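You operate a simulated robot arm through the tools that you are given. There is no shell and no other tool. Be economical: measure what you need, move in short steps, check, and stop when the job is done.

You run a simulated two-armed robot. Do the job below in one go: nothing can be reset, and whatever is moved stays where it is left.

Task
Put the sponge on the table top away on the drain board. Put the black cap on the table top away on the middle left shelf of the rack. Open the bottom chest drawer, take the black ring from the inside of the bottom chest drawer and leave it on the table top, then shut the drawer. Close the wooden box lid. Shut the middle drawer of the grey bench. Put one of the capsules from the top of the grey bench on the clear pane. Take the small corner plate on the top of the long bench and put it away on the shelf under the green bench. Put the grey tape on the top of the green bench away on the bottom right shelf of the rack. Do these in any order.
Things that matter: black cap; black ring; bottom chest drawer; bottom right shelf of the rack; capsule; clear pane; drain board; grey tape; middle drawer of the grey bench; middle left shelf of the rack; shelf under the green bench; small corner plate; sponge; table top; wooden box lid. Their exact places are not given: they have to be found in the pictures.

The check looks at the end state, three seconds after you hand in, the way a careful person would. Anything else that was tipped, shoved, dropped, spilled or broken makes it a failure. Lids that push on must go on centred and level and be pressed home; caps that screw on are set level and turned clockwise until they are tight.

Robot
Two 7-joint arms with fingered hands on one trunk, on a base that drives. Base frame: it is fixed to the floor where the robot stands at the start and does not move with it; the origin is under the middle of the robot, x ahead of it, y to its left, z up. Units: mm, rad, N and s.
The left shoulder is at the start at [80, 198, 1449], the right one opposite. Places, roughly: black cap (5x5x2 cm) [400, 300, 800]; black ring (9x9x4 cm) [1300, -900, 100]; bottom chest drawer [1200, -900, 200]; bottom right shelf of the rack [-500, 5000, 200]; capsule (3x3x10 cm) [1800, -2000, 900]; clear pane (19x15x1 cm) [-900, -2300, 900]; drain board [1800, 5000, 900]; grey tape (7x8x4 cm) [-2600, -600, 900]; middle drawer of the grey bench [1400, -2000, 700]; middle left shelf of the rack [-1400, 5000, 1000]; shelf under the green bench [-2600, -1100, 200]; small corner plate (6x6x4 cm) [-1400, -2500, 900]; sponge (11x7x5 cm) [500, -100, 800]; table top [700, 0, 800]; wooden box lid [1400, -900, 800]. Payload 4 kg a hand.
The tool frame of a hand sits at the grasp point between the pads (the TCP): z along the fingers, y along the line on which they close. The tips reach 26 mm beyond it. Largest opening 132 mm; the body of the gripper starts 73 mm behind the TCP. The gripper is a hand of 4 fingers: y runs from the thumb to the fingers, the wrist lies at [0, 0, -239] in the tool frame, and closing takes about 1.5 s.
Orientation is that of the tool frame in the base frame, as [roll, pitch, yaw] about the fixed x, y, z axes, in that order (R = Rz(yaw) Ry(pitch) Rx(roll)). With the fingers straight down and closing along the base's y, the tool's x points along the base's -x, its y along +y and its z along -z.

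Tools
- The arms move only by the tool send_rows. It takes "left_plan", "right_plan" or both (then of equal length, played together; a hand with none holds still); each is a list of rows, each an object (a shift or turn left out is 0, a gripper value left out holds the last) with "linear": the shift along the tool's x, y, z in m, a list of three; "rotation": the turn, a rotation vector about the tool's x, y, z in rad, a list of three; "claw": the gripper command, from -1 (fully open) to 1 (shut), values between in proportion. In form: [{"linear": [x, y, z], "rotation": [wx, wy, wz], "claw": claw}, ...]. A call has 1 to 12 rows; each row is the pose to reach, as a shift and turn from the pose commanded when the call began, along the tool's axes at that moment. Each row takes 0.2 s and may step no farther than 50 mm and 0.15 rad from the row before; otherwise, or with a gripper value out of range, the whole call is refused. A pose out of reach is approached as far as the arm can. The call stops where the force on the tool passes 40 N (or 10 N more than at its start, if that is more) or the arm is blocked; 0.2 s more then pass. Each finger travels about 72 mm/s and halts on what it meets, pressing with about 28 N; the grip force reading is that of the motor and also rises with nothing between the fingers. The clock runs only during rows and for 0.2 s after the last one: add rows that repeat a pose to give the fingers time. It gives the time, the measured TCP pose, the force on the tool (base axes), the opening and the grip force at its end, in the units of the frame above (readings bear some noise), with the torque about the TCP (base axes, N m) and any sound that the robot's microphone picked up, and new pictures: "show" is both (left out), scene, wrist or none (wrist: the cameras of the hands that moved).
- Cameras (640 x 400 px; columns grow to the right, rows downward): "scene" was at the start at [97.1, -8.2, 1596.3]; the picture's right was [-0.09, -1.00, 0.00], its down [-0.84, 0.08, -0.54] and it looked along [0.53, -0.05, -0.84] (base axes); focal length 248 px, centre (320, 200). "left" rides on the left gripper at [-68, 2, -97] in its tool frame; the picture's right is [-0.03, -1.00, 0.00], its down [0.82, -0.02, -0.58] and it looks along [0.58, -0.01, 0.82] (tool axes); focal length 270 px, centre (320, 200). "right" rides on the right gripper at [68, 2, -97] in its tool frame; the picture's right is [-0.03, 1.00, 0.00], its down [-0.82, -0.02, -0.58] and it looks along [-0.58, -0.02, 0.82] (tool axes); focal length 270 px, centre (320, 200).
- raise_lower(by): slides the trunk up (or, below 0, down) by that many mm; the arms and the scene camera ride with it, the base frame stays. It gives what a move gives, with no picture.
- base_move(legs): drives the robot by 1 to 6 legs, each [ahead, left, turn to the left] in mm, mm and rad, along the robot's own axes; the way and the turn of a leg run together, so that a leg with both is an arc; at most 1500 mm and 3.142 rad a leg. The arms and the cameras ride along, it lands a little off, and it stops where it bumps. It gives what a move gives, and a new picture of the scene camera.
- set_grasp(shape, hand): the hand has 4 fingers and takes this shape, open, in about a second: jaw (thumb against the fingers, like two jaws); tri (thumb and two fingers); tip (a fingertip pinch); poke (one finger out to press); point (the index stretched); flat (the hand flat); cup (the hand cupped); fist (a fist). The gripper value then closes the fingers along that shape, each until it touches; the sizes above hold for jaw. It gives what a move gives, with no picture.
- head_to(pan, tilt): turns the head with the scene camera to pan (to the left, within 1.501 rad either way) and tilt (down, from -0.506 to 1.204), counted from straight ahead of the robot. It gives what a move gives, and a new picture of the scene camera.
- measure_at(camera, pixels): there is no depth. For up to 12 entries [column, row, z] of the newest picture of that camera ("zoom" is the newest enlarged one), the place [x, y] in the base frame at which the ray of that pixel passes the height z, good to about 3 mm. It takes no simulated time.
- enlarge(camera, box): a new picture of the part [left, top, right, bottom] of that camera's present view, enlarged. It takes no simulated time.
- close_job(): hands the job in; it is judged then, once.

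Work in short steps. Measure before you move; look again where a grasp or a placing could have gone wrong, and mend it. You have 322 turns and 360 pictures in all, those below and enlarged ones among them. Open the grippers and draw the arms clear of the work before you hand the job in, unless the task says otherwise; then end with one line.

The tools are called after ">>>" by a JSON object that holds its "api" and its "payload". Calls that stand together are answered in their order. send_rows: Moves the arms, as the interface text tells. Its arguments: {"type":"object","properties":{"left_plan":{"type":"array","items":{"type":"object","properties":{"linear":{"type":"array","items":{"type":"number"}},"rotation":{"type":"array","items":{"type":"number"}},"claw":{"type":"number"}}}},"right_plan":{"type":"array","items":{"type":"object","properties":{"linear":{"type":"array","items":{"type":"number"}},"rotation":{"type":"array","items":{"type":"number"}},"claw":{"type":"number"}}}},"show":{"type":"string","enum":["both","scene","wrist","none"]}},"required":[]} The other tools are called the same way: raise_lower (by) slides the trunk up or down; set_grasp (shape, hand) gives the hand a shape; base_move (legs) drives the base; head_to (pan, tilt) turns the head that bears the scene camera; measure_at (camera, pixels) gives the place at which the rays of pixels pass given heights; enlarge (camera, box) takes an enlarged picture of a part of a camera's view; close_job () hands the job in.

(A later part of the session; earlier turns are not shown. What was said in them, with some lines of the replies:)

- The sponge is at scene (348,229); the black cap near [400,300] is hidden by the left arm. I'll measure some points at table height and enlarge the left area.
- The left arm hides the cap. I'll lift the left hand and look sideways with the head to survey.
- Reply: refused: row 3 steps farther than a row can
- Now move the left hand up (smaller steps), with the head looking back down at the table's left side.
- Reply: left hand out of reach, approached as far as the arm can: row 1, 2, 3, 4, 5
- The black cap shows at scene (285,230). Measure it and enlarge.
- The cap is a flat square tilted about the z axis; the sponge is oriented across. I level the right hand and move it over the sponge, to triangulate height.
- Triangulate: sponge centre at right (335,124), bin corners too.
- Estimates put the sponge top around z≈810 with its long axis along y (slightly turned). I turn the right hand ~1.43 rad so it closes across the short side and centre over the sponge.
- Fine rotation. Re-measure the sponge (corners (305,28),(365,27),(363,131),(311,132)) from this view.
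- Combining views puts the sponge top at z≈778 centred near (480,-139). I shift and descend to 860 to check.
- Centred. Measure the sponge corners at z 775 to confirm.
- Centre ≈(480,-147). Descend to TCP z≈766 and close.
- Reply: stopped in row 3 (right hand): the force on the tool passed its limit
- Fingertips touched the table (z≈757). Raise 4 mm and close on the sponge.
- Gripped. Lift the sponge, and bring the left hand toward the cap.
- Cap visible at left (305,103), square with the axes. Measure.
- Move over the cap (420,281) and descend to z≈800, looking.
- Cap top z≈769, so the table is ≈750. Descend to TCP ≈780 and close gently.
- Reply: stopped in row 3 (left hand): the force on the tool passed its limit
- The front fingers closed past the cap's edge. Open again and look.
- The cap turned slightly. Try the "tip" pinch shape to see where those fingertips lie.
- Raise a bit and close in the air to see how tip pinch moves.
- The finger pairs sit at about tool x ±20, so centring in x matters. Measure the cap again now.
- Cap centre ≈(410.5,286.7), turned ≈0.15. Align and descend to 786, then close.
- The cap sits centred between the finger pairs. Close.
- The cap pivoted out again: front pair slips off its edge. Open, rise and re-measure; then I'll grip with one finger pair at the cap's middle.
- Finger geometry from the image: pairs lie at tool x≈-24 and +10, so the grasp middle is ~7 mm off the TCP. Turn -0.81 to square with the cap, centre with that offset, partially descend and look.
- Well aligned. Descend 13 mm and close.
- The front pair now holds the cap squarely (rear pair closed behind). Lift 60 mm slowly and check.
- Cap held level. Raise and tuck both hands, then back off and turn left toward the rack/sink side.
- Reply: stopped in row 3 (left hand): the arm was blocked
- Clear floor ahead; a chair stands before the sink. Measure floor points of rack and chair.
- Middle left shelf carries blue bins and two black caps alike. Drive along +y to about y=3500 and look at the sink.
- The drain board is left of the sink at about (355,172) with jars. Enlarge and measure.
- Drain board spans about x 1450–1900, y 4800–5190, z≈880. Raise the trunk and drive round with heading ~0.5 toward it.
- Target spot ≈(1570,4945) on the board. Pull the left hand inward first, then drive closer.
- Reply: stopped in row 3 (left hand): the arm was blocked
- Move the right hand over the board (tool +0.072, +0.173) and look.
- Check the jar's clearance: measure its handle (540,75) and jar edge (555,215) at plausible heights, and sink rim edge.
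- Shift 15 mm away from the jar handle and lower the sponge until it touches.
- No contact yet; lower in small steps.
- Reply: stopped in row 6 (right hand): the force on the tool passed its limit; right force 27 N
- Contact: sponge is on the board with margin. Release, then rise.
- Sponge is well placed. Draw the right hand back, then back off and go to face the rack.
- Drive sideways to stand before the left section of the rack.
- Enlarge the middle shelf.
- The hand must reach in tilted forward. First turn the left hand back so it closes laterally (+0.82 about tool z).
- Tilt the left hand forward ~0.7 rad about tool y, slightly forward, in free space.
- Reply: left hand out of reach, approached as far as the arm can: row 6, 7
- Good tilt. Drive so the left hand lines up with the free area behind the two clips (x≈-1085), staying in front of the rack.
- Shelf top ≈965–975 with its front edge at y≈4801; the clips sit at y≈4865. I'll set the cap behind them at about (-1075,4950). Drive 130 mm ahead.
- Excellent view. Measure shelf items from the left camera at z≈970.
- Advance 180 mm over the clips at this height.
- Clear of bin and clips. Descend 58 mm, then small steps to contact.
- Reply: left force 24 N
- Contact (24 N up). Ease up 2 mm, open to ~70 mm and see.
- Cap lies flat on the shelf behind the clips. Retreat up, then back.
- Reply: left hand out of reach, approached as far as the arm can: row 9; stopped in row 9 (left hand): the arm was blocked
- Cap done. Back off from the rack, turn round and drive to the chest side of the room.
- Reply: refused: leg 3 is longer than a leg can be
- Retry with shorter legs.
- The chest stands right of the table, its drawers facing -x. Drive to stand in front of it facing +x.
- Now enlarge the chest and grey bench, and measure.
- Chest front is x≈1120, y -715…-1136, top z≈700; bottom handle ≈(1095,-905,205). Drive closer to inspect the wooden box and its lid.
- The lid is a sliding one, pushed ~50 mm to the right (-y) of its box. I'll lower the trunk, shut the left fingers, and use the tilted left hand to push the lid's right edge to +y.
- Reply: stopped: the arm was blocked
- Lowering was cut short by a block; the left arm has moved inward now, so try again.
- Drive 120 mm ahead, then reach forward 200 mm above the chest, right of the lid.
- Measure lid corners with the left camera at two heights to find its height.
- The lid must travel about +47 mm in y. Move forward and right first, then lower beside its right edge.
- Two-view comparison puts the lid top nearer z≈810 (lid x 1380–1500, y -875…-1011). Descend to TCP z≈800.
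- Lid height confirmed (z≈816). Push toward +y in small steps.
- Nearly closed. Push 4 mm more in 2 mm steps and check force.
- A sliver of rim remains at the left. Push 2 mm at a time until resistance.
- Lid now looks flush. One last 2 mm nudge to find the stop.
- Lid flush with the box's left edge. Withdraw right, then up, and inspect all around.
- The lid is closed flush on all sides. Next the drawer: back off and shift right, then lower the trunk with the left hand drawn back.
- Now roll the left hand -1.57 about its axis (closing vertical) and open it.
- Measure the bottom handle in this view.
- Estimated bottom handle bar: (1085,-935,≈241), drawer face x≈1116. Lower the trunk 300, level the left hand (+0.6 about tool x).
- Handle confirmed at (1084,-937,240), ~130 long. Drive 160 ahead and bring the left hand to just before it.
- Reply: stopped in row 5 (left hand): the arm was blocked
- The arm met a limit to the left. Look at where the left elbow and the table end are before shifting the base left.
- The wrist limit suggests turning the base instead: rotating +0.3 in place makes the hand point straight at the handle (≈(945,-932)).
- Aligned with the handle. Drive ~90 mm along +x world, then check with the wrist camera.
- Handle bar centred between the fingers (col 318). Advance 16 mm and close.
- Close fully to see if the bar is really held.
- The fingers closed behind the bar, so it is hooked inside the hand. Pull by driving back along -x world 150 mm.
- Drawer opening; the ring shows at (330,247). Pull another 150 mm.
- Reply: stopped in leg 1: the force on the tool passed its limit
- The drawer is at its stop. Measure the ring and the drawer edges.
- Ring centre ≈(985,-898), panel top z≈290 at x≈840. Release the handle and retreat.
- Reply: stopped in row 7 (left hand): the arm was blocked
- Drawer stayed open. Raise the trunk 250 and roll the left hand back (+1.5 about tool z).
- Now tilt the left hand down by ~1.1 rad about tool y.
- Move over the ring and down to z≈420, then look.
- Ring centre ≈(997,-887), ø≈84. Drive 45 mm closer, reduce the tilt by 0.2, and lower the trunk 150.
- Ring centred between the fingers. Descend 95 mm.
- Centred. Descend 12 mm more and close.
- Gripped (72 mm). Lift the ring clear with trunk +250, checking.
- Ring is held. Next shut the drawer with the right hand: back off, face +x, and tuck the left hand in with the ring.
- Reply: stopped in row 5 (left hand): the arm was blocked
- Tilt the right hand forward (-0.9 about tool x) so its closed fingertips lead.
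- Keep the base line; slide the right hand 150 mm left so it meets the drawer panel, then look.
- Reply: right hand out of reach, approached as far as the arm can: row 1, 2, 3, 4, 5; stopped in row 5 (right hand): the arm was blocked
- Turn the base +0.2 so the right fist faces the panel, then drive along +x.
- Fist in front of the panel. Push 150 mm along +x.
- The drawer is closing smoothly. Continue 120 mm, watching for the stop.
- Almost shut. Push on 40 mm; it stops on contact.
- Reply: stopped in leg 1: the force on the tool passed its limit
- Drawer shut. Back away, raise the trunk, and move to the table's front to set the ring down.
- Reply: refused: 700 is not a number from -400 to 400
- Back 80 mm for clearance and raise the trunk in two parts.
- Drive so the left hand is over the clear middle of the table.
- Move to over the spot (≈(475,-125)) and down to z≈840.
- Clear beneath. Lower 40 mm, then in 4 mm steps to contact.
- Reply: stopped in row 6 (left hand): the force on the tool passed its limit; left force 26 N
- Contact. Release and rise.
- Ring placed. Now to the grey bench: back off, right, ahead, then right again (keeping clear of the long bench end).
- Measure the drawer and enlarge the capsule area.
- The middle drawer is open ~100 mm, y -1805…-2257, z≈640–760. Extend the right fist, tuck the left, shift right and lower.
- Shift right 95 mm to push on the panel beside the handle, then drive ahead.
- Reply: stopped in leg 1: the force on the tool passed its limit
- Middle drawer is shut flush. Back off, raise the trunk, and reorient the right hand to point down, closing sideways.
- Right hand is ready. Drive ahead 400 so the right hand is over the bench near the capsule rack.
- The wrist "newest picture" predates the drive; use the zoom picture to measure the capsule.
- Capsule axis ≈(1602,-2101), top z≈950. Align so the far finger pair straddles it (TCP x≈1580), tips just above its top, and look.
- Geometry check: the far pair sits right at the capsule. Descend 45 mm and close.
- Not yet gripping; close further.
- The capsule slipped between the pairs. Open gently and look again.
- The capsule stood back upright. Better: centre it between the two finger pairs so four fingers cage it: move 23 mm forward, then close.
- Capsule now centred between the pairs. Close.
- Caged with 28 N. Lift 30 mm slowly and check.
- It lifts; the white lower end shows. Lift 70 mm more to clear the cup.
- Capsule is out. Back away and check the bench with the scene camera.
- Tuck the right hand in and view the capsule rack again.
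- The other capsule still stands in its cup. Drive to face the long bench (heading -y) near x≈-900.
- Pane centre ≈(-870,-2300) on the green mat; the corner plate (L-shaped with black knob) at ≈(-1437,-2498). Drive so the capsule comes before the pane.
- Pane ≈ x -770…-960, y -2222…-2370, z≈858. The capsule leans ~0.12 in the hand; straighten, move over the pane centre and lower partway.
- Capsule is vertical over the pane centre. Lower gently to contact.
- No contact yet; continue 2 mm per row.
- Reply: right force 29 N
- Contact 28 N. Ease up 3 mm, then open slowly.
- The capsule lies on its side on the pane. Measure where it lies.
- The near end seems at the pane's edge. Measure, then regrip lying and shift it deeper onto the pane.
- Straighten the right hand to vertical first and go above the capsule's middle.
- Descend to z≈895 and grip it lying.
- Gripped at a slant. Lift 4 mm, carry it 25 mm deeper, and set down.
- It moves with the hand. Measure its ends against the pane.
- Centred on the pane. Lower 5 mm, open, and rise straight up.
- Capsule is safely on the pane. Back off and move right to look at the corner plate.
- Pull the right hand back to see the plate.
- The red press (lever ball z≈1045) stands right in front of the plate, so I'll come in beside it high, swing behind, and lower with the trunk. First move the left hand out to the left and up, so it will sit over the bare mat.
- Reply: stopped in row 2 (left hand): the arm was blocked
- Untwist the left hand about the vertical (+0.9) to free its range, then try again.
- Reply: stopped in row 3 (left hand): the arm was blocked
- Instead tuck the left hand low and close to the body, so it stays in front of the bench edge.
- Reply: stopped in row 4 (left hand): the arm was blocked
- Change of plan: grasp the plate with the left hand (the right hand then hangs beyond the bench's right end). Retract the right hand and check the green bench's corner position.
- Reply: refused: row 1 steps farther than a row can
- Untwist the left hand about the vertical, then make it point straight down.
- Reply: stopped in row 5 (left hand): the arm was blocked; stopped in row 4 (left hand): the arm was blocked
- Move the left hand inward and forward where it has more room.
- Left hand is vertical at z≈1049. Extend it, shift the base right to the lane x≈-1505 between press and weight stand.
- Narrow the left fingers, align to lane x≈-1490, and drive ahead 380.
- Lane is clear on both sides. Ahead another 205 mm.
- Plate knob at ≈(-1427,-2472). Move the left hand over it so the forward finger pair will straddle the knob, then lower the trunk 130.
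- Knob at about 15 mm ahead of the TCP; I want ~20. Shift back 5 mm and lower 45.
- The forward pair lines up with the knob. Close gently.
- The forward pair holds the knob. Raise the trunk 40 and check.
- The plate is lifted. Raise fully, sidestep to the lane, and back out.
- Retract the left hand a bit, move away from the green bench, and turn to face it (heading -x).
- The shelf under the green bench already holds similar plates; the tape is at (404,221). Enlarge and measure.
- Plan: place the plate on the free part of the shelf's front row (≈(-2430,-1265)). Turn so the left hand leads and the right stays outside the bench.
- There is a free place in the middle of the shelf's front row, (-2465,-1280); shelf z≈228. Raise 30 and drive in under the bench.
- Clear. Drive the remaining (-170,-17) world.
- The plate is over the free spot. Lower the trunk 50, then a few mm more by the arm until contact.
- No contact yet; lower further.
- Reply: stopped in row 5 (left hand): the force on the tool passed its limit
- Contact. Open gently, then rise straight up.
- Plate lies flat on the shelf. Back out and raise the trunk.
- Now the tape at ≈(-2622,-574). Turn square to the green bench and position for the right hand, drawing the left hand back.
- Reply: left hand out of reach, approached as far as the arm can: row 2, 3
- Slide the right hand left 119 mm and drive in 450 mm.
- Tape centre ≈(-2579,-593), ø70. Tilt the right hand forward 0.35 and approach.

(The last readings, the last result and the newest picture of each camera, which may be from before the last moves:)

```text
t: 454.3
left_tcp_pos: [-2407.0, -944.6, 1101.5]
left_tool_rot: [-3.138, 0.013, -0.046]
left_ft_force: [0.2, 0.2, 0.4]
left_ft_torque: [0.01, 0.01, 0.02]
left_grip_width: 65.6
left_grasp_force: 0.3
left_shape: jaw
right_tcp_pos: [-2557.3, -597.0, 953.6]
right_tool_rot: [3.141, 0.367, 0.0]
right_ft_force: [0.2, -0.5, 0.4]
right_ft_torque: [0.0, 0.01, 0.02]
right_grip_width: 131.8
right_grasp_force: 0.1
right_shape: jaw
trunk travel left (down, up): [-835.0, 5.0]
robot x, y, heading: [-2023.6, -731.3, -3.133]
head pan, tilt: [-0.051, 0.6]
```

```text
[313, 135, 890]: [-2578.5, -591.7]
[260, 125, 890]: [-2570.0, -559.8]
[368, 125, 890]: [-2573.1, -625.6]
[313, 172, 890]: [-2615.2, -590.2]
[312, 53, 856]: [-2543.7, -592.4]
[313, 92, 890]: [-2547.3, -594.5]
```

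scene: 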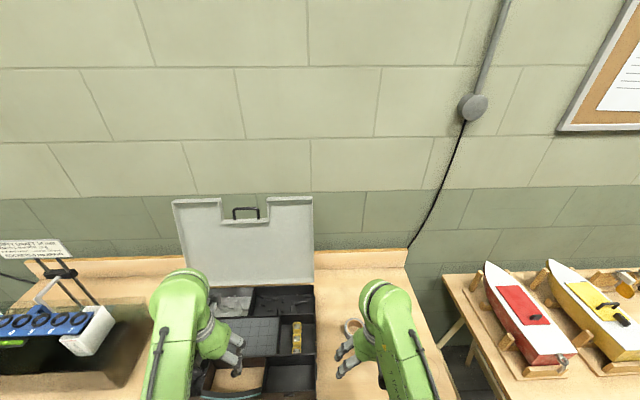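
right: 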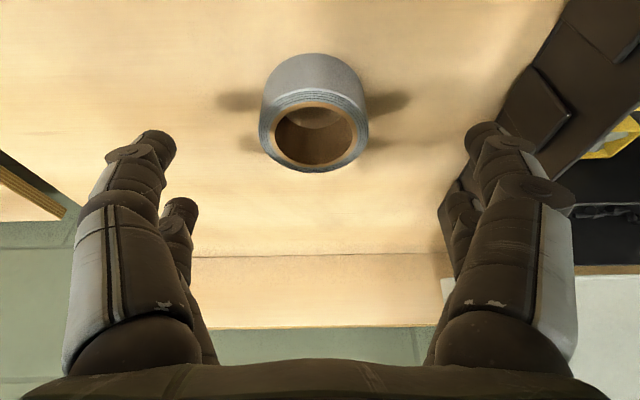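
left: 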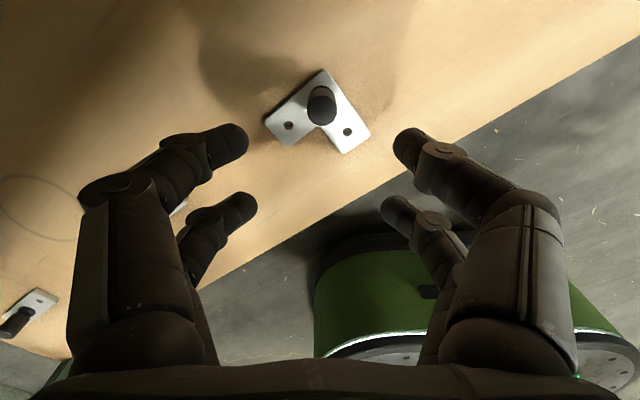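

Descend to TCP z≈893 around the tape and close.

>>> {"api": "send_rows", "payload": {"right_plan": [{"linear": [0.002, -0.002, 0.02]}, {"linear": [0.0045, -0.004, 0.04]}, {"linear": [0.007, -0.005, 0.0627]}, {"linear": [0.007, -0.005, 0.0627], "claw": -0.6}, {"linear": [0.007, -0.005, 0.0627], "claw": -0.2}, {"linear": [0.007, -0.005, 0.0627], "claw": 0.1}, {"linear": [0.007, -0.005, 0.0627], "claw": 0.2}, {"linear": [0.007, -0.005, 0.0627], "claw": 0.2}, {"linear": [0.007, -0.005, 0.0627], "claw": 0.2}], "show": "wrist"}}

```text
t: 456.3
left_tcp_pos: [-2405.6, -946.8, 1101.7]
left_tool_rot: [-3.14, 0.016, -0.046]
left_ft_force: [0.0, 0.7, -0.3]
left_ft_torque: [0.02, -0.02, 0.0]
left_grip_width: 65.4
left_grasp_force: 0.1
left_shape: jaw
right_tcp_pos: [-2572.7, -591.6, 891.7]
right_tool_rot: [-3.142, 0.369, -0.002]
right_ft_force: [-0.3, -2.4, 6.6]
right_ft_torque: [-0.19, -0.14, -0.12]
right_grip_width: 48.8
right_grasp_force: 27.9
right_shape: jaw
trunk travel left (down, up): [-835.0, 5.0]
robot x, y, heading: [-2024.1, -735.0, -3.135]
head pan, tilt: [-0.051, 0.6]
```

right: 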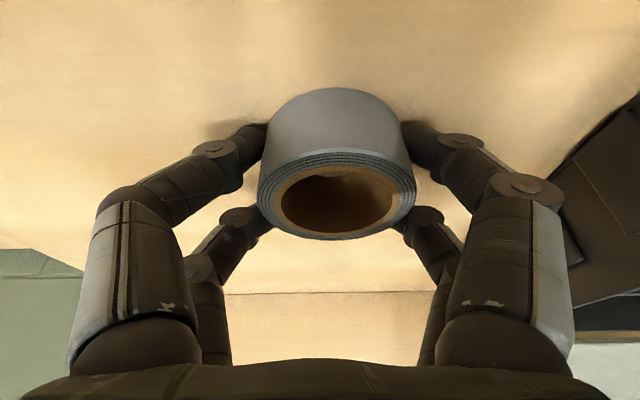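

Gripped by four fingers. Lift 60 mm and check.

>>> {"api": "send_rows", "payload": {"right_plan": [{"linear": [-0.0036, 0, -0.0093], "claw": 0.35}, {"linear": [-0.0108, 0, -0.028], "claw": 0.35}, {"linear": [-0.022, 0, -0.056], "claw": 0.35}, {"linear": [-0.022, 0, -0.056], "claw": 0.35}], "show": "wrist"}}

```text
t: 457.3
left_tcp_pos: [-2406.6, -944.8, 1102.2]
left_tool_rot: [-3.14, 0.013, -0.044]
left_ft_force: [0.2, -0.5, 0.5]
left_ft_torque: [-0.01, 0.01, -0.01]
left_grip_width: 65.5
left_grasp_force: 0.0
left_shape: jaw
right_tcp_pos: [-2572.4, -591.8, 953.8]
right_tool_rot: [-3.141, 0.367, -0.001]
right_ft_force: [0.0, 0.7, -1.1]
right_ft_torque: [0.0, 0.01, -0.02]
right_grip_width: 47.5
right_grasp_force: 28.2
right_shape: jaw
trunk travel left (down, up): [-835.0, 5.0]
robot x, y, heading: [-2023.3, -730.4, -3.135]
head pan, tilt: [-0.051, 0.6]
```

right: 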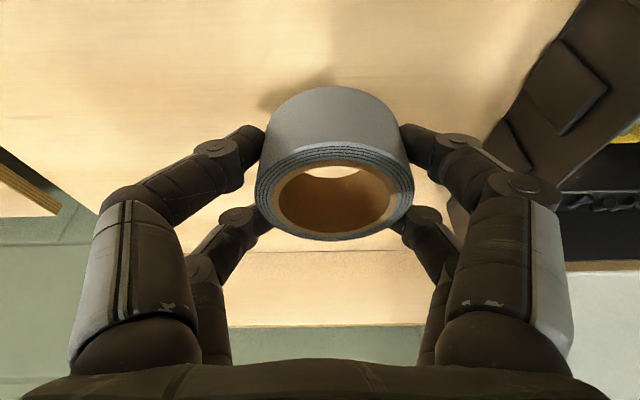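

Held well. Raise, back out, turn to +y and drive to the rack's right section.

>>> {"api": "send_rows", "payload": {"right_plan": [{"linear": [-0.012, 0, -0.03]}, {"linear": [-0.025, 0, -0.065]}, {"linear": [0.02, 0, -0.085]}, {"linear": [0.06, 0, -0.1]}, {"linear": [0.1, 0, -0.11]}], "show": "none"}}

>>> {"api": "base_move", "payload": {"legs": [[-900, 0, 0], [0, 0, -1.57], [1400, 0, 0], [1400, -250, 0], [1300, -250, 0]]}}

>>> {"api": "head_to", "payload": {"pan": 0.0, "tilt": 0.5}}

```text
t: 458.5
left_tcp_pos: [-2405.1, -944.9, 1102.2]
left_tool_rot: [-3.14, 0.016, -0.045]
left_ft_force: [0.8, -0.5, 0.1]
left_ft_torque: [-0.03, 0.0, 0.02]
left_grip_width: 65.3
left_grasp_force: 0.0
left_shape: jaw
right_tcp_pos: [-2437.6, -592.1, 1021.5]
right_tool_rot: [-3.141, 0.368, -0.001]
right_ft_force: [1.1, 0.0, -0.4]
right_ft_torque: [0.02, 0.04, 0.02]
right_grip_width: 47.2
right_grasp_force: 28.4
right_shape: jaw
trunk travel left (down, up): [-835.0, 5.0]
robot x, y, heading: [-2026.8, -730.2, -3.138]
head pan, tilt: [-0.051, 0.6]
```

```text
t: 486.5
left_tcp_pos: [-920.0, 3747.9, 1102.1]
left_tool_rot: [-3.139, 0.016, -1.601]
left_ft_force: [-0.4, 0.2, -0.2]
left_ft_torque: [0.0, 0.01, -0.04]
left_grip_width: 65.2
left_grasp_force: 0.1
left_shape: jaw
right_tcp_pos: [-568.5, 3786.0, 1021.3]
right_tool_rot: [3.141, 0.368, -1.556]
right_ft_force: [0.2, -0.2, -1.5]
right_ft_torque: [-0.02, 0.03, -0.03]
right_grip_width: 46.7
right_grasp_force: 27.6
right_shape: jaw
trunk travel left (down, up): [-835.0, 5.0]
robot x, y, heading: [-698.4, 3371.9, 1.595]
head pan, tilt: [-0.051, 0.6]
```

scene: 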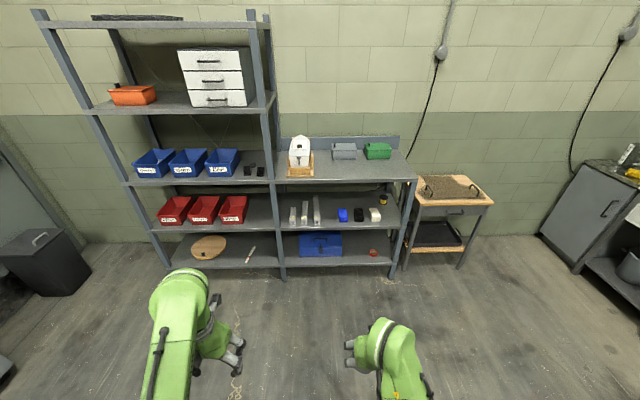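

```text
t: 487.1
left_tcp_pos: [-919.7, 3747.5, 1101.8]
left_tool_rot: [-3.141, 0.014, -1.6]
left_ft_force: [0.2, 0.2, -0.4]
left_ft_torque: [0.0, 0.0, 0.01]
left_grip_width: 65.6
left_grasp_force: 0.0
left_shape: jaw
right_tcp_pos: [-567.9, 3785.9, 1021.3]
right_tool_rot: [3.141, 0.366, -1.556]
right_ft_force: [-0.5, 0.7, -0.1]
right_ft_torque: [-0.02, -0.02, 0.0]
right_grip_width: 46.8
right_grasp_force: 27.6
right_shape: jaw
trunk travel left (down, up): [-835.0, 5.0]
robot x, y, heading: [-701.2, 3368.3, 1.595]
head pan, tilt: [0.0, 0.499]
```

scene: 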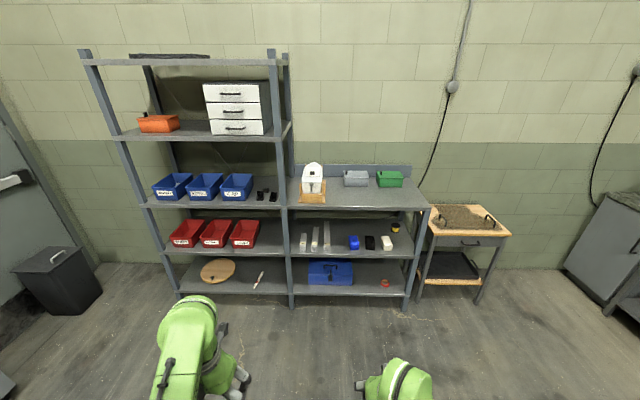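

The bottom right shelf holds a blue toolbox and a red tape ring. Measure the free place.

>>> {"api": "measure_at", "payload": {"camera": "scene", "pixels": [[353, 283, 200], [384, 283, 200], [294, 294, 200], [409, 295, 200], [292, 308, 0], [405, 310, 0], [355, 251, 560], [405, 252, 560], [384, 283, 170], [290, 206, 976]]}}

>>> {"api": "enlarge", "payload": {"camera": "scene", "box": [280, 200, 440, 320]}}

```text
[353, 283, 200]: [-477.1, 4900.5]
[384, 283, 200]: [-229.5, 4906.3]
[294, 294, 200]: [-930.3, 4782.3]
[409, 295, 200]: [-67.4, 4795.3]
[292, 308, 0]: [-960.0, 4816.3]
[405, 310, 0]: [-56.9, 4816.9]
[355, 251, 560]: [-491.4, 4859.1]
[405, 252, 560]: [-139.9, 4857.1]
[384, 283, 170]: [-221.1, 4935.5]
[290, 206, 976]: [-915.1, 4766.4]
```

```text
3.33 times, centred on (360, 260) of scene
```

zoom: 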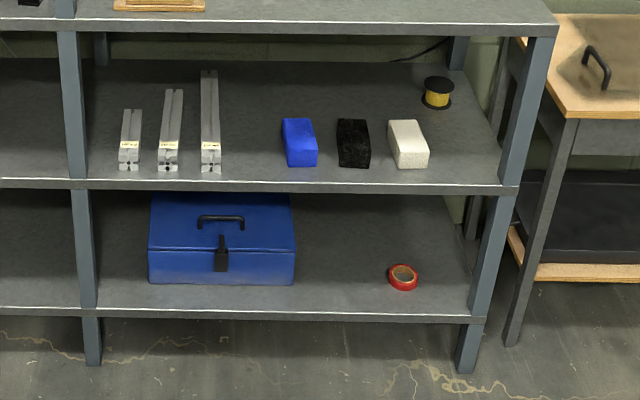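

Free spot ≈(-350,4870) on the bottom shelf (z≈195; shelf above ≈600). Extend the right hand forward so the left stays outside, then lower the trunk.

>>> {"api": "send_rows", "payload": {"right_plan": [{"linear": [-0.042, 0, 0.016]}, {"linear": [-0.084, 0, 0.032]}, {"linear": [-0.126, 0, 0.048]}, {"linear": [-0.168, 0, 0.065]}, {"linear": [-0.168, 0, 0.065]}], "show": "none"}}

>>> {"api": "base_move", "payload": {"legs": [[400, -215, 0]]}}

>>> {"api": "raise_lower", "payload": {"by": -400}}

>>> {"api": "raise_lower", "payload": {"by": -320}}

>>> {"api": "head_to", "payload": {"pan": -0.1, "tilt": 0.5}}

```text
t: 488.4
left_tcp_pos: [-920.0, 3748.2, 1100.6]
left_tool_rot: [-3.139, 0.014, -1.599]
left_ft_force: [-0.6, 0.6, 0.2]
left_ft_torque: [-0.02, -0.02, -0.03]
left_grip_width: 65.4
left_grasp_force: 0.2
left_shape: jaw
right_tcp_pos: [-571.1, 3968.7, 1019.7]
right_tool_rot: [-3.14, 0.365, -1.558]
right_ft_force: [0.2, 1.1, -1.2]
right_ft_torque: [-0.02, 0.01, 0.0]
right_grip_width: 46.6
right_grasp_force: 27.7
right_shape: jaw
trunk travel left (down, up): [-835.0, 5.0]
robot x, y, heading: [-698.7, 3367.6, 1.592]
head pan, tilt: [0.0, 0.499]
```

```text
t: 491.1
left_tcp_pos: [-715.1, 4152.3, 1101.8]
left_tool_rot: [-3.139, 0.015, -1.601]
left_ft_force: [0.7, -0.1, -0.9]
left_ft_torque: [0.0, 0.0, 0.0]
left_grip_width: 65.6
left_grasp_force: 0.0
left_shape: jaw
right_tcp_pos: [-366.2, 4372.0, 1020.6]
right_tool_rot: [-3.139, 0.367, -1.558]
right_ft_force: [0.4, 0.0, -1.5]
right_ft_torque: [-0.01, -0.04, 0.01]
right_grip_width: 46.4
right_grasp_force: 28.2
right_shape: jaw
trunk travel left (down, up): [-835.0, 5.0]
robot x, y, heading: [-497.1, 3777.0, 1.591]
head pan, tilt: [0.0, 0.499]
```

scene: 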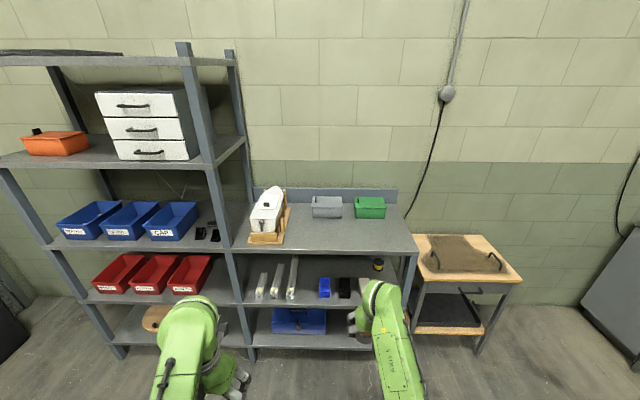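

```text
t: 494.9
left_tcp_pos: [-713.9, 4154.9, 702.3]
left_tool_rot: [-3.14, 0.013, -1.6]
left_ft_force: [0.4, -0.5, 0.3]
left_ft_torque: [0.01, 0.02, 0.02]
left_grip_width: 65.4
left_grasp_force: 0.2
left_shape: jaw
right_tcp_pos: [-365.6, 4373.8, 620.8]
right_tool_rot: [3.14, 0.365, -1.556]
right_ft_force: [-0.6, -0.1, -0.8]
right_ft_torque: [-0.01, 0.0, 0.02]
right_grip_width: 46.4
right_grasp_force: 28.0
right_shape: jaw
trunk travel left (down, up): [-435.0, 405.0]
robot x, y, heading: [-491.7, 3778.0, 1.59]
head pan, tilt: [0.0, 0.499]
```

```text
t: 498.1
left_tcp_pos: [-714.9, 4155.6, 381.8]
left_tool_rot: [-3.14, 0.013, -1.6]
left_ft_force: [-0.2, 0.2, 0.1]
left_ft_torque: [-0.03, -0.01, 0.01]
left_grip_width: 65.8
left_grasp_force: 0.1
left_shape: jaw
right_tcp_pos: [-364.6, 4373.5, 300.7]
right_tool_rot: [3.141, 0.366, -1.556]
right_ft_force: [-0.5, 0.1, -0.9]
right_ft_torque: [0.01, -0.02, 0.0]
right_grip_width: 46.5
right_grasp_force: 27.4
right_shape: jaw
trunk travel left (down, up): [-115.0, 725.0]
robot x, y, heading: [-492.9, 3778.6, 1.595]
head pan, tilt: [0.0, 0.499]
```

```text
t: 498.8
left_tcp_pos: [-714.0, 4154.5, 381.1]
left_tool_rot: [-3.14, 0.013, -1.601]
left_ft_force: [0.1, -0.1, 0.8]
left_ft_torque: [0.0, 0.03, 0.03]
left_grip_width: 65.8
left_grasp_force: 0.0
left_shape: jaw
right_tcp_pos: [-366.0, 4373.9, 300.7]
right_tool_rot: [-3.141, 0.366, -1.558]
right_ft_force: [0.5, 0.7, -1.6]
right_ft_torque: [-0.02, -0.03, 0.02]
right_grip_width: 46.7
right_grasp_force: 27.8
right_shape: jaw
trunk travel left (down, up): [-115.0, 725.0]
robot x, y, heading: [-496.0, 3778.8, 1.59]
head pan, tilt: [-0.099, 0.499]
```

scene: 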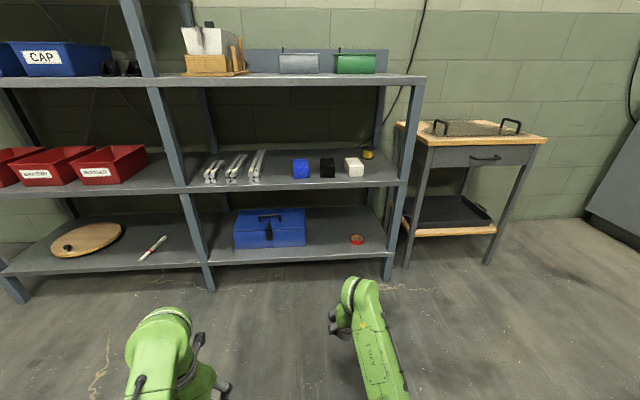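

>>> {"api": "measure_at", "payload": {"camera": "scene", "pixels": [[300, 259, 200], [300, 259, 180], [300, 187, 560], [300, 187, 600], [300, 187, 580], [306, 245, 200], [356, 243, 200], [389, 252, 200], [210, 292, 0], [387, 279, 0]]}}

```text
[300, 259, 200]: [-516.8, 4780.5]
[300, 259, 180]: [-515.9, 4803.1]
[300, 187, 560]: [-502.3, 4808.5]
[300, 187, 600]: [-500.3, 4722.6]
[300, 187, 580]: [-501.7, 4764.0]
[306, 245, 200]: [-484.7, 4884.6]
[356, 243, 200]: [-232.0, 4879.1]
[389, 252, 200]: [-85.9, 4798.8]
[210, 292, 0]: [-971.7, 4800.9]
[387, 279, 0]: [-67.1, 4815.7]
```

Tilt a bit more (−0.25) for clearance under the upper shelf, then drive in 430.

>>> {"api": "send_rows", "payload": {"right_plan": [{"rotation": [0, -0.12, 0]}, {"rotation": [0, -0.25, 0]}, {"rotation": [0, -0.25, 0]}], "show": "none"}}

>>> {"api": "base_move", "payload": {"legs": [[400, -12, 0]]}}

>>> {"api": "head_to", "payload": {"pan": -0.2, "tilt": 0.6}}

>>> {"api": "enlarge", "payload": {"camera": "right", "box": [0, 0, 640, 400]}}

```text
t: 499.6
left_tcp_pos: [-713.7, 4153.4, 381.1]
left_tool_rot: [-3.14, 0.015, -1.599]
left_ft_force: [-0.7, 0.1, 0.1]
left_ft_torque: [-0.02, 0.01, 0.0]
left_grip_width: 65.6
left_grasp_force: 0.0
left_shape: jaw
right_tcp_pos: [-364.9, 4374.2, 300.0]
right_tool_rot: [3.141, 0.618, -1.557]
right_ft_force: [-0.8, -0.4, -1.7]
right_ft_torque: [0.01, -0.02, 0.0]
right_grip_width: 46.5
right_grasp_force: 28.3
right_shape: jaw
trunk travel left (down, up): [-115.0, 725.0]
robot x, y, heading: [-495.6, 3775.3, 1.593]
head pan, tilt: [-0.099, 0.499]
```

```text
t: 502.1
left_tcp_pos: [-710.9, 4555.0, 381.5]
left_tool_rot: [-3.14, 0.015, -1.603]
left_ft_force: [0.8, -0.2, -0.3]
left_ft_torque: [0.02, -0.03, -0.03]
left_grip_width: 65.6
left_grasp_force: 0.0
left_shape: jaw
right_tcp_pos: [-362.1, 4773.7, 301.0]
right_tool_rot: [-3.142, 0.615, -1.557]
right_ft_force: [-0.8, -0.2, -0.4]
right_ft_torque: [0.04, -0.01, 0.0]
right_grip_width: 46.4
right_grasp_force: 27.6
right_shape: jaw
trunk travel left (down, up): [-115.0, 725.0]
robot x, y, heading: [-492.2, 4179.0, 1.596]
head pan, tilt: [-0.099, 0.499]
```

scene: 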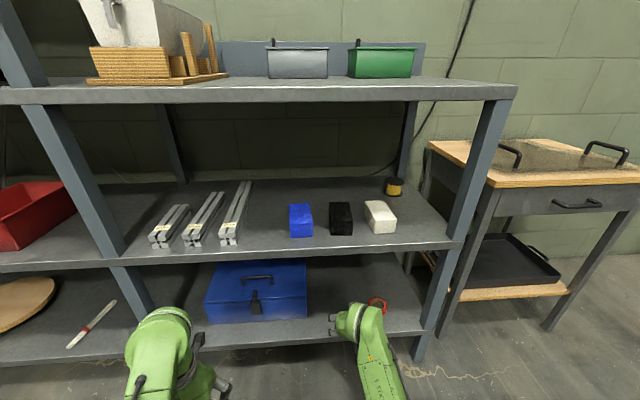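

```text
t: 502.7
left_tcp_pos: [-711.2, 4554.3, 381.7]
left_tool_rot: [-3.139, 0.013, -1.601]
left_ft_force: [-0.1, -0.3, 0.3]
left_ft_torque: [-0.02, -0.02, 0.02]
left_grip_width: 65.6
left_grasp_force: 0.1
left_shape: jaw
right_tcp_pos: [-361.9, 4773.5, 299.6]
right_tool_rot: [3.141, 0.616, -1.556]
right_ft_force: [0.0, 0.1, -0.4]
right_ft_torque: [0.02, -0.02, -0.03]
right_grip_width: 46.5
right_grasp_force: 27.7
right_shape: jaw
trunk travel left (down, up): [-115.0, 725.0]
robot x, y, heading: [-492.9, 4176.6, 1.598]
head pan, tilt: [-0.201, 0.6]
```

scene: 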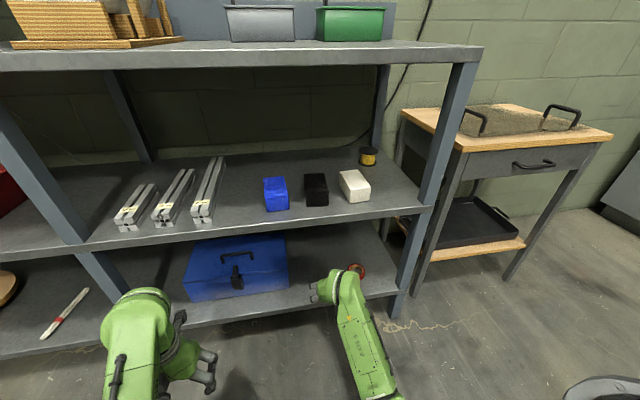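

```text
1.00 times, centred on (320, 200) of right
```

zoom: 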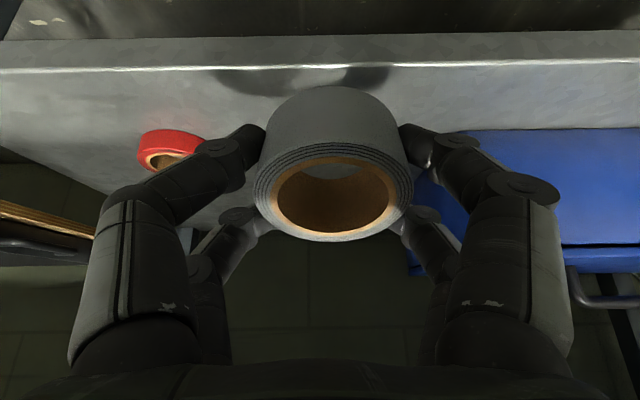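

Spot clear between toolbox and red ring. Drive 95 mm further in.

>>> {"api": "base_move", "payload": {"legs": [[100, 5, 0]]}}

>>> {"api": "enlarge", "payload": {"camera": "right", "box": [0, 0, 640, 400]}}

```text
t: 503.9
left_tcp_pos: [-718.6, 4654.2, 380.6]
left_tool_rot: [-3.14, 0.012, -1.601]
left_ft_force: [-0.8, 0.0, 0.0]
left_ft_torque: [-0.08, 0.0, 0.0]
left_grip_width: 65.3
left_grasp_force: 0.1
left_shape: jaw
right_tcp_pos: [-369.5, 4872.8, 299.7]
right_tool_rot: [-3.141, 0.616, -1.558]
right_ft_force: [-0.2, 0.2, -1.2]
right_ft_torque: [-0.01, -0.03, -0.03]
right_grip_width: 46.3
right_grasp_force: 27.9
right_shape: jaw
trunk travel left (down, up): [-115.0, 725.0]
robot x, y, heading: [-497.6, 4277.3, 1.595]
head pan, tilt: [-0.201, 0.6]
```

scene: 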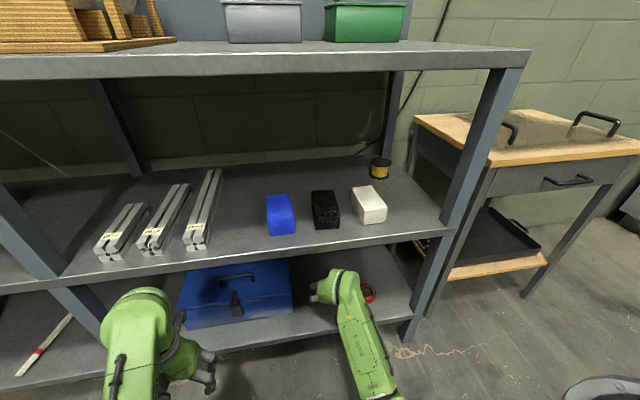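

```text
1.00 times, centred on (320, 200) of right
```

zoom: 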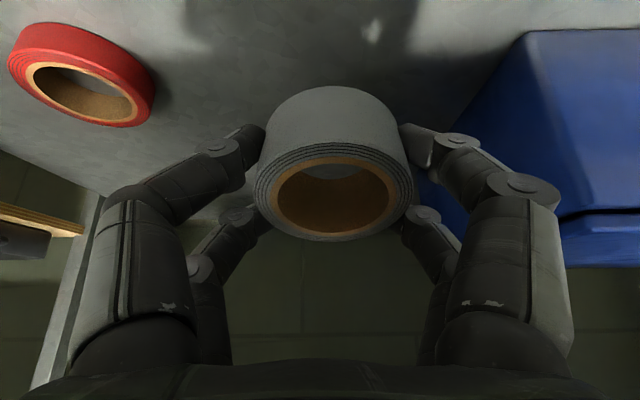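

>>> {"api": "measure_at", "payload": {"camera": "zoom", "pixels": [[85, 85, 225], [152, 100, 215], [527, 32, 330], [430, 165, 330], [425, 150, 200], [320, 60, 197]]}}

```text
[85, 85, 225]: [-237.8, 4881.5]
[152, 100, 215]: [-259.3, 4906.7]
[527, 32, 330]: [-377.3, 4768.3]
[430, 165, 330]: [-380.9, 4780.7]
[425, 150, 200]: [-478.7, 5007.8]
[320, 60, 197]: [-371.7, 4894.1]
```

Centred between toolbox (x≈-482) and red ring (x≈-259). Lower the trunk 45, then step down to contact.

>>> {"api": "raise_lower", "payload": {"by": -45}}

>>> {"api": "send_rows", "payload": {"right_plan": [{"linear": [0.0023, 0, 0.0033]}, {"linear": [0.0046, 0, 0.0065]}, {"linear": [0.007, 0, 0.01]}, {"linear": [0.0093, 0, 0.013]}, {"linear": [0.0116, 0, 0.0163]}, {"linear": [0.014, 0, 0.0196]}], "show": "wrist"}}

```text
t: 504.8
left_tcp_pos: [-718.0, 4654.2, 336.8]
left_tool_rot: [-3.14, 0.013, -1.601]
left_ft_force: [-0.2, 0.1, 0.3]
left_ft_torque: [-0.01, -0.03, -0.03]
left_grip_width: 65.6
left_grasp_force: 0.1
left_shape: jaw
right_tcp_pos: [-369.7, 4872.9, 255.8]
right_tool_rot: [-3.141, 0.616, -1.557]
right_ft_force: [-0.3, 0.9, -0.6]
right_ft_torque: [-0.04, -0.01, 0.01]
right_grip_width: 46.2
right_grasp_force: 28.2
right_shape: jaw
trunk travel left (down, up): [-70.0, 770.0]
robot x, y, heading: [-493.8, 4279.4, 1.593]
head pan, tilt: [-0.201, 0.6]
```

```text
t: 506.1
left_tcp_pos: [-719.3, 4653.2, 337.8]
left_tool_rot: [-3.138, 0.018, -1.6]
left_ft_force: [0.3, -0.3, 0.3]
left_ft_torque: [0.01, 0.0, -0.04]
left_grip_width: 65.7
left_grasp_force: 0.1
left_shape: jaw
right_tcp_pos: [-370.1, 4875.1, 238.9]
right_tool_rot: [-3.139, 0.633, -1.554]
right_ft_force: [-0.3, 4.7, 29.3]
right_ft_torque: [-0.57, -0.24, -0.02]
right_grip_width: 47.8
right_grasp_force: 27.8
right_shape: jaw
trunk travel left (down, up): [-70.0, 770.0]
robot x, y, heading: [-498.1, 4274.0, 1.591]
head pan, tilt: [-0.201, 0.6]
```

right: 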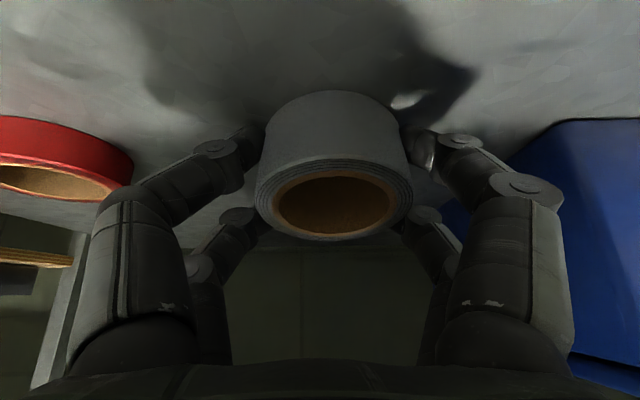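

Contact. Level the tape by reducing the tilt 0.22, then release.

>>> {"api": "send_rows", "payload": {"right_plan": [{"linear": [-0.002, 0, -0.003], "rotation": [0, 0.08, 0]}, {"linear": [-0.002, 0, -0.003], "rotation": [0, 0.16, 0]}, {"linear": [-0.002, 0, -0.003], "rotation": [0, 0.23, 0]}, {"linear": [-0.002, 0, -0.003], "rotation": [0, 0.23, 0]}], "show": "wrist"}}

```text
t: 507.1
left_tcp_pos: [-718.5, 4652.8, 336.5]
left_tool_rot: [-3.138, 0.014, -1.599]
left_ft_force: [0.4, 0.1, -0.4]
left_ft_torque: [0.0, -0.02, 0.0]
left_grip_width: 65.7
left_grasp_force: 0.1
left_shape: jaw
right_tcp_pos: [-369.7, 4871.1, 233.9]
right_tool_rot: [3.141, 0.383, -1.556]
right_ft_force: [-1.0, 0.5, 7.1]
right_ft_torque: [-0.24, -0.04, -0.01]
right_grip_width: 47.7
right_grasp_force: 28.2
right_shape: jaw
trunk travel left (down, up): [-70.0, 770.0]
robot x, y, heading: [-495.3, 4276.1, 1.594]
head pan, tilt: [-0.201, 0.6]
```

right: 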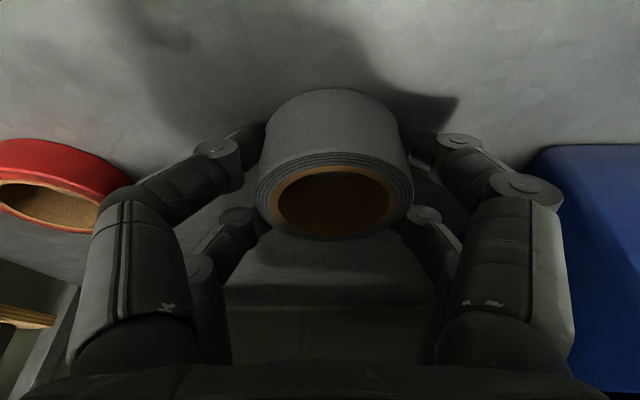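

Level and seated. Open to ~100 mm and back straight out.

>>> {"api": "send_rows", "payload": {"right_plan": [{"claw": 0.1}, {"claw": -0.2}, {"claw": -0.5}, {"claw": -0.5}, {"claw": -0.5}, {"linear": [-0.002, 0, -0.006], "claw": -0.5}], "show": "wrist"}}

```text
t: 508.6
left_tcp_pos: [-718.4, 4652.9, 336.4]
left_tool_rot: [-3.14, 0.015, -1.6]
left_ft_force: [-0.3, -0.7, 0.1]
left_ft_torque: [-0.02, -0.03, -0.04]
left_grip_width: 65.9
left_grasp_force: 0.0
left_shape: jaw
right_tcp_pos: [-369.4, 4872.2, 241.8]
right_tool_rot: [3.14, 0.387, -1.557]
right_ft_force: [-0.4, 0.1, 0.3]
right_ft_torque: [-0.01, 0.02, -0.04]
right_grip_width: 98.8
right_grasp_force: 0.0
right_shape: jaw
trunk travel left (down, up): [-70.0, 770.0]
robot x, y, heading: [-496.3, 4278.1, 1.592]
head pan, tilt: [-0.201, 0.6]
```

right: 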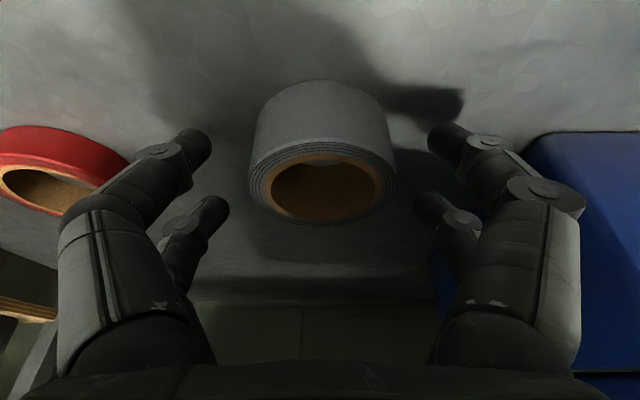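

Tape stands flat on the shelf, free of the fingers. Back out 450 mm and inspect.

>>> {"api": "base_move", "payload": {"legs": [[-500, 0, 0]]}}

>>> {"api": "head_to", "payload": {"pan": -0.05, "tilt": 0.45}}

>>> {"api": "enlarge", "payload": {"camera": "scene", "box": [180, 170, 420, 310]}}

```text
t: 511.5
left_tcp_pos: [-707.9, 4151.5, 337.0]
left_tool_rot: [-3.139, 0.015, -1.599]
left_ft_force: [-0.7, 0.2, 0.2]
left_ft_torque: [-0.01, -0.02, 0.01]
left_grip_width: 65.3
left_grasp_force: 0.1
left_shape: jaw
right_tcp_pos: [-359.1, 4370.2, 241.5]
right_tool_rot: [3.141, 0.385, -1.554]
right_ft_force: [-0.7, 0.3, 0.0]
right_ft_torque: [0.01, -0.01, 0.02]
right_grip_width: 98.6
right_grasp_force: 0.2
right_shape: jaw
trunk travel left (down, up): [-70.0, 770.0]
robot x, y, heading: [-488.8, 3778.3, 1.598]
head pan, tilt: [-0.201, 0.6]
```

scene: 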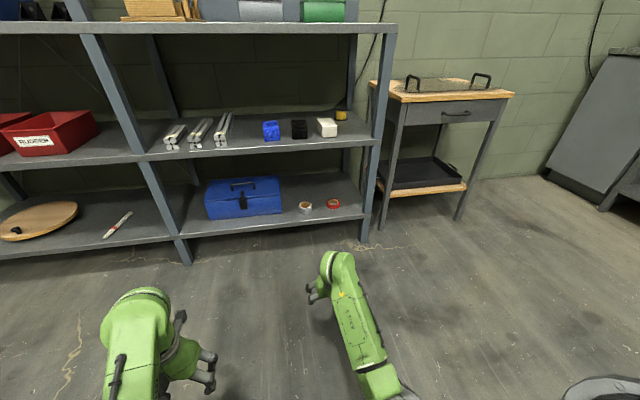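

```text
t: 512.2
left_tcp_pos: [-708.0, 4150.9, 337.4]
left_tool_rot: [-3.139, 0.013, -1.596]
left_ft_force: [0.6, 0.7, 0.1]
left_ft_torque: [0.02, -0.02, -0.03]
left_grip_width: 65.5
left_grasp_force: 0.1
left_shape: jaw
right_tcp_pos: [-359.9, 4369.8, 240.9]
right_tool_rot: [-3.141, 0.385, -1.556]
right_ft_force: [-0.3, 0.5, 1.0]
right_ft_torque: [0.01, 0.02, 0.0]
right_grip_width: 98.8
right_grasp_force: 0.0
right_shape: jaw
trunk travel left (down, up): [-70.0, 770.0]
robot x, y, heading: [-490.8, 3775.4, 1.595]
head pan, tilt: [-0.051, 0.45]
```

scene: 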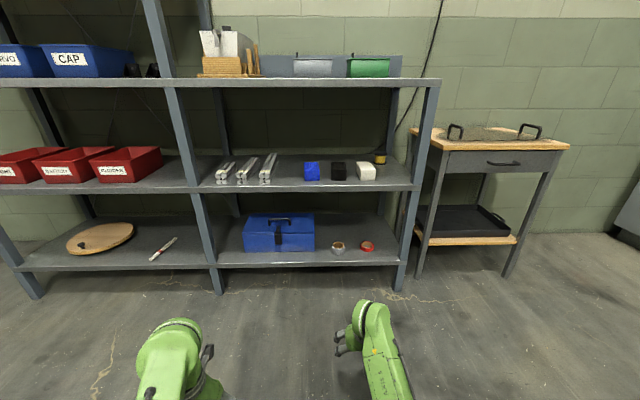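

```text
2.67 times, centred on (300, 240) of scene
```

zoom: 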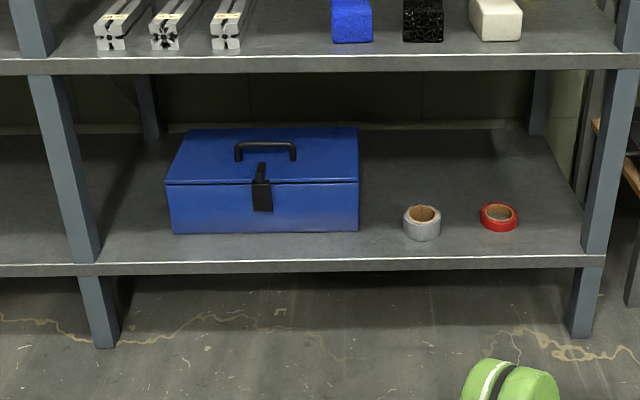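

The tape stands on the bottom right shelf beside the red ring. Everything is done; open both grippers fully here in free space.

>>> {"api": "send_rows", "payload": {"left_plan": [{"claw": -1}, {"claw": -1}, {"claw": -1}, {"claw": -1}, {"claw": -1}], "right_plan": [{"claw": -1}, {"claw": -1}, {"claw": -1}, {"claw": -1}, {"claw": -1}], "show": "none"}}

>>> {"api": "base_move", "payload": {"legs": [[-300, 0, 0]]}}

>>> {"api": "raise_lower", "payload": {"by": 400}}

```text
t: 513.4
left_tcp_pos: [-707.8, 4151.1, 336.4]
left_tool_rot: [-3.139, 0.016, -1.599]
left_ft_force: [-0.5, 0.5, -0.1]
left_ft_torque: [0.02, -0.01, -0.02]
left_grip_width: 131.9
left_grasp_force: 0.0
left_shape: jaw
right_tcp_pos: [-359.7, 4370.9, 241.6]
right_tool_rot: [-3.141, 0.386, -1.554]
right_ft_force: [-1.0, -0.4, 0.4]
right_ft_torque: [-0.02, 0.0, 0.01]
right_grip_width: 132.0
right_grasp_force: 0.0
right_shape: jaw
trunk travel left (down, up): [-70.0, 770.0]
robot x, y, heading: [-484.7, 3772.6, 1.597]
head pan, tilt: [-0.051, 0.45]
```

```text
t: 515.4
left_tcp_pos: [-698.4, 3853.6, 335.8]
left_tool_rot: [-3.139, 0.014, -1.604]
left_ft_force: [-0.4, -0.2, 0.0]
left_ft_torque: [-0.01, 0.01, -0.01]
left_grip_width: 132.1
left_grasp_force: 0.1
left_shape: jaw
right_tcp_pos: [-350.3, 4072.0, 242.0]
right_tool_rot: [3.141, 0.388, -1.558]
right_ft_force: [-0.4, 0.9, -0.5]
right_ft_torque: [-0.02, -0.05, 0.01]
right_grip_width: 131.6
right_grasp_force: 0.0
right_shape: jaw
trunk travel left (down, up): [-70.0, 770.0]
robot x, y, heading: [-478.0, 3475.7, 1.592]
head pan, tilt: [-0.051, 0.45]
```

scene: 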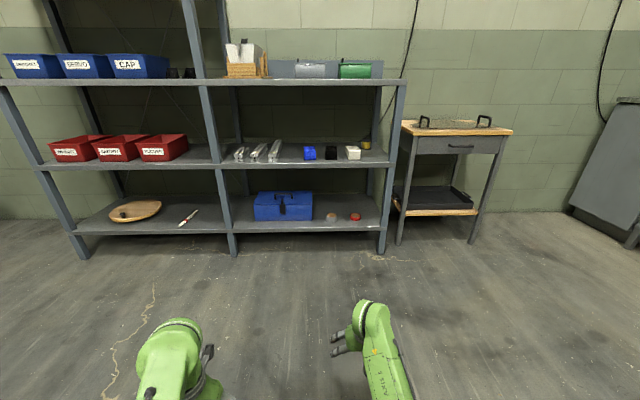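

```text
t: 519.3
left_tcp_pos: [-698.6, 3853.0, 736.6]
left_tool_rot: [-3.139, 0.015, -1.602]
left_ft_force: [0.1, -0.1, 0.2]
left_ft_torque: [-0.03, 0.0, 0.02]
left_grip_width: 131.9
left_grasp_force: 0.0
left_shape: jaw
right_tcp_pos: [-349.7, 4072.2, 641.7]
right_tool_rot: [3.141, 0.387, -1.558]
right_ft_force: [0.5, -0.6, -0.6]
right_ft_torque: [0.02, 0.0, 0.01]
right_grip_width: 131.9
right_grasp_force: 0.1
right_shape: jaw
trunk travel left (down, up): [-470.0, 370.0]
robot x, y, heading: [-477.4, 3476.4, 1.591]
head pan, tilt: [-0.051, 0.45]
```

Both grippers are open and clear of the rack, and all the tasks are carried out. Handing in.

>>> {"api": "close_job", "payload": {}}

```text
The job is handed in.
```

All eight tasks are carried out and the job is handed in; the capsule tipped over when released, so it lies on its side on the clear pane rather than standing.
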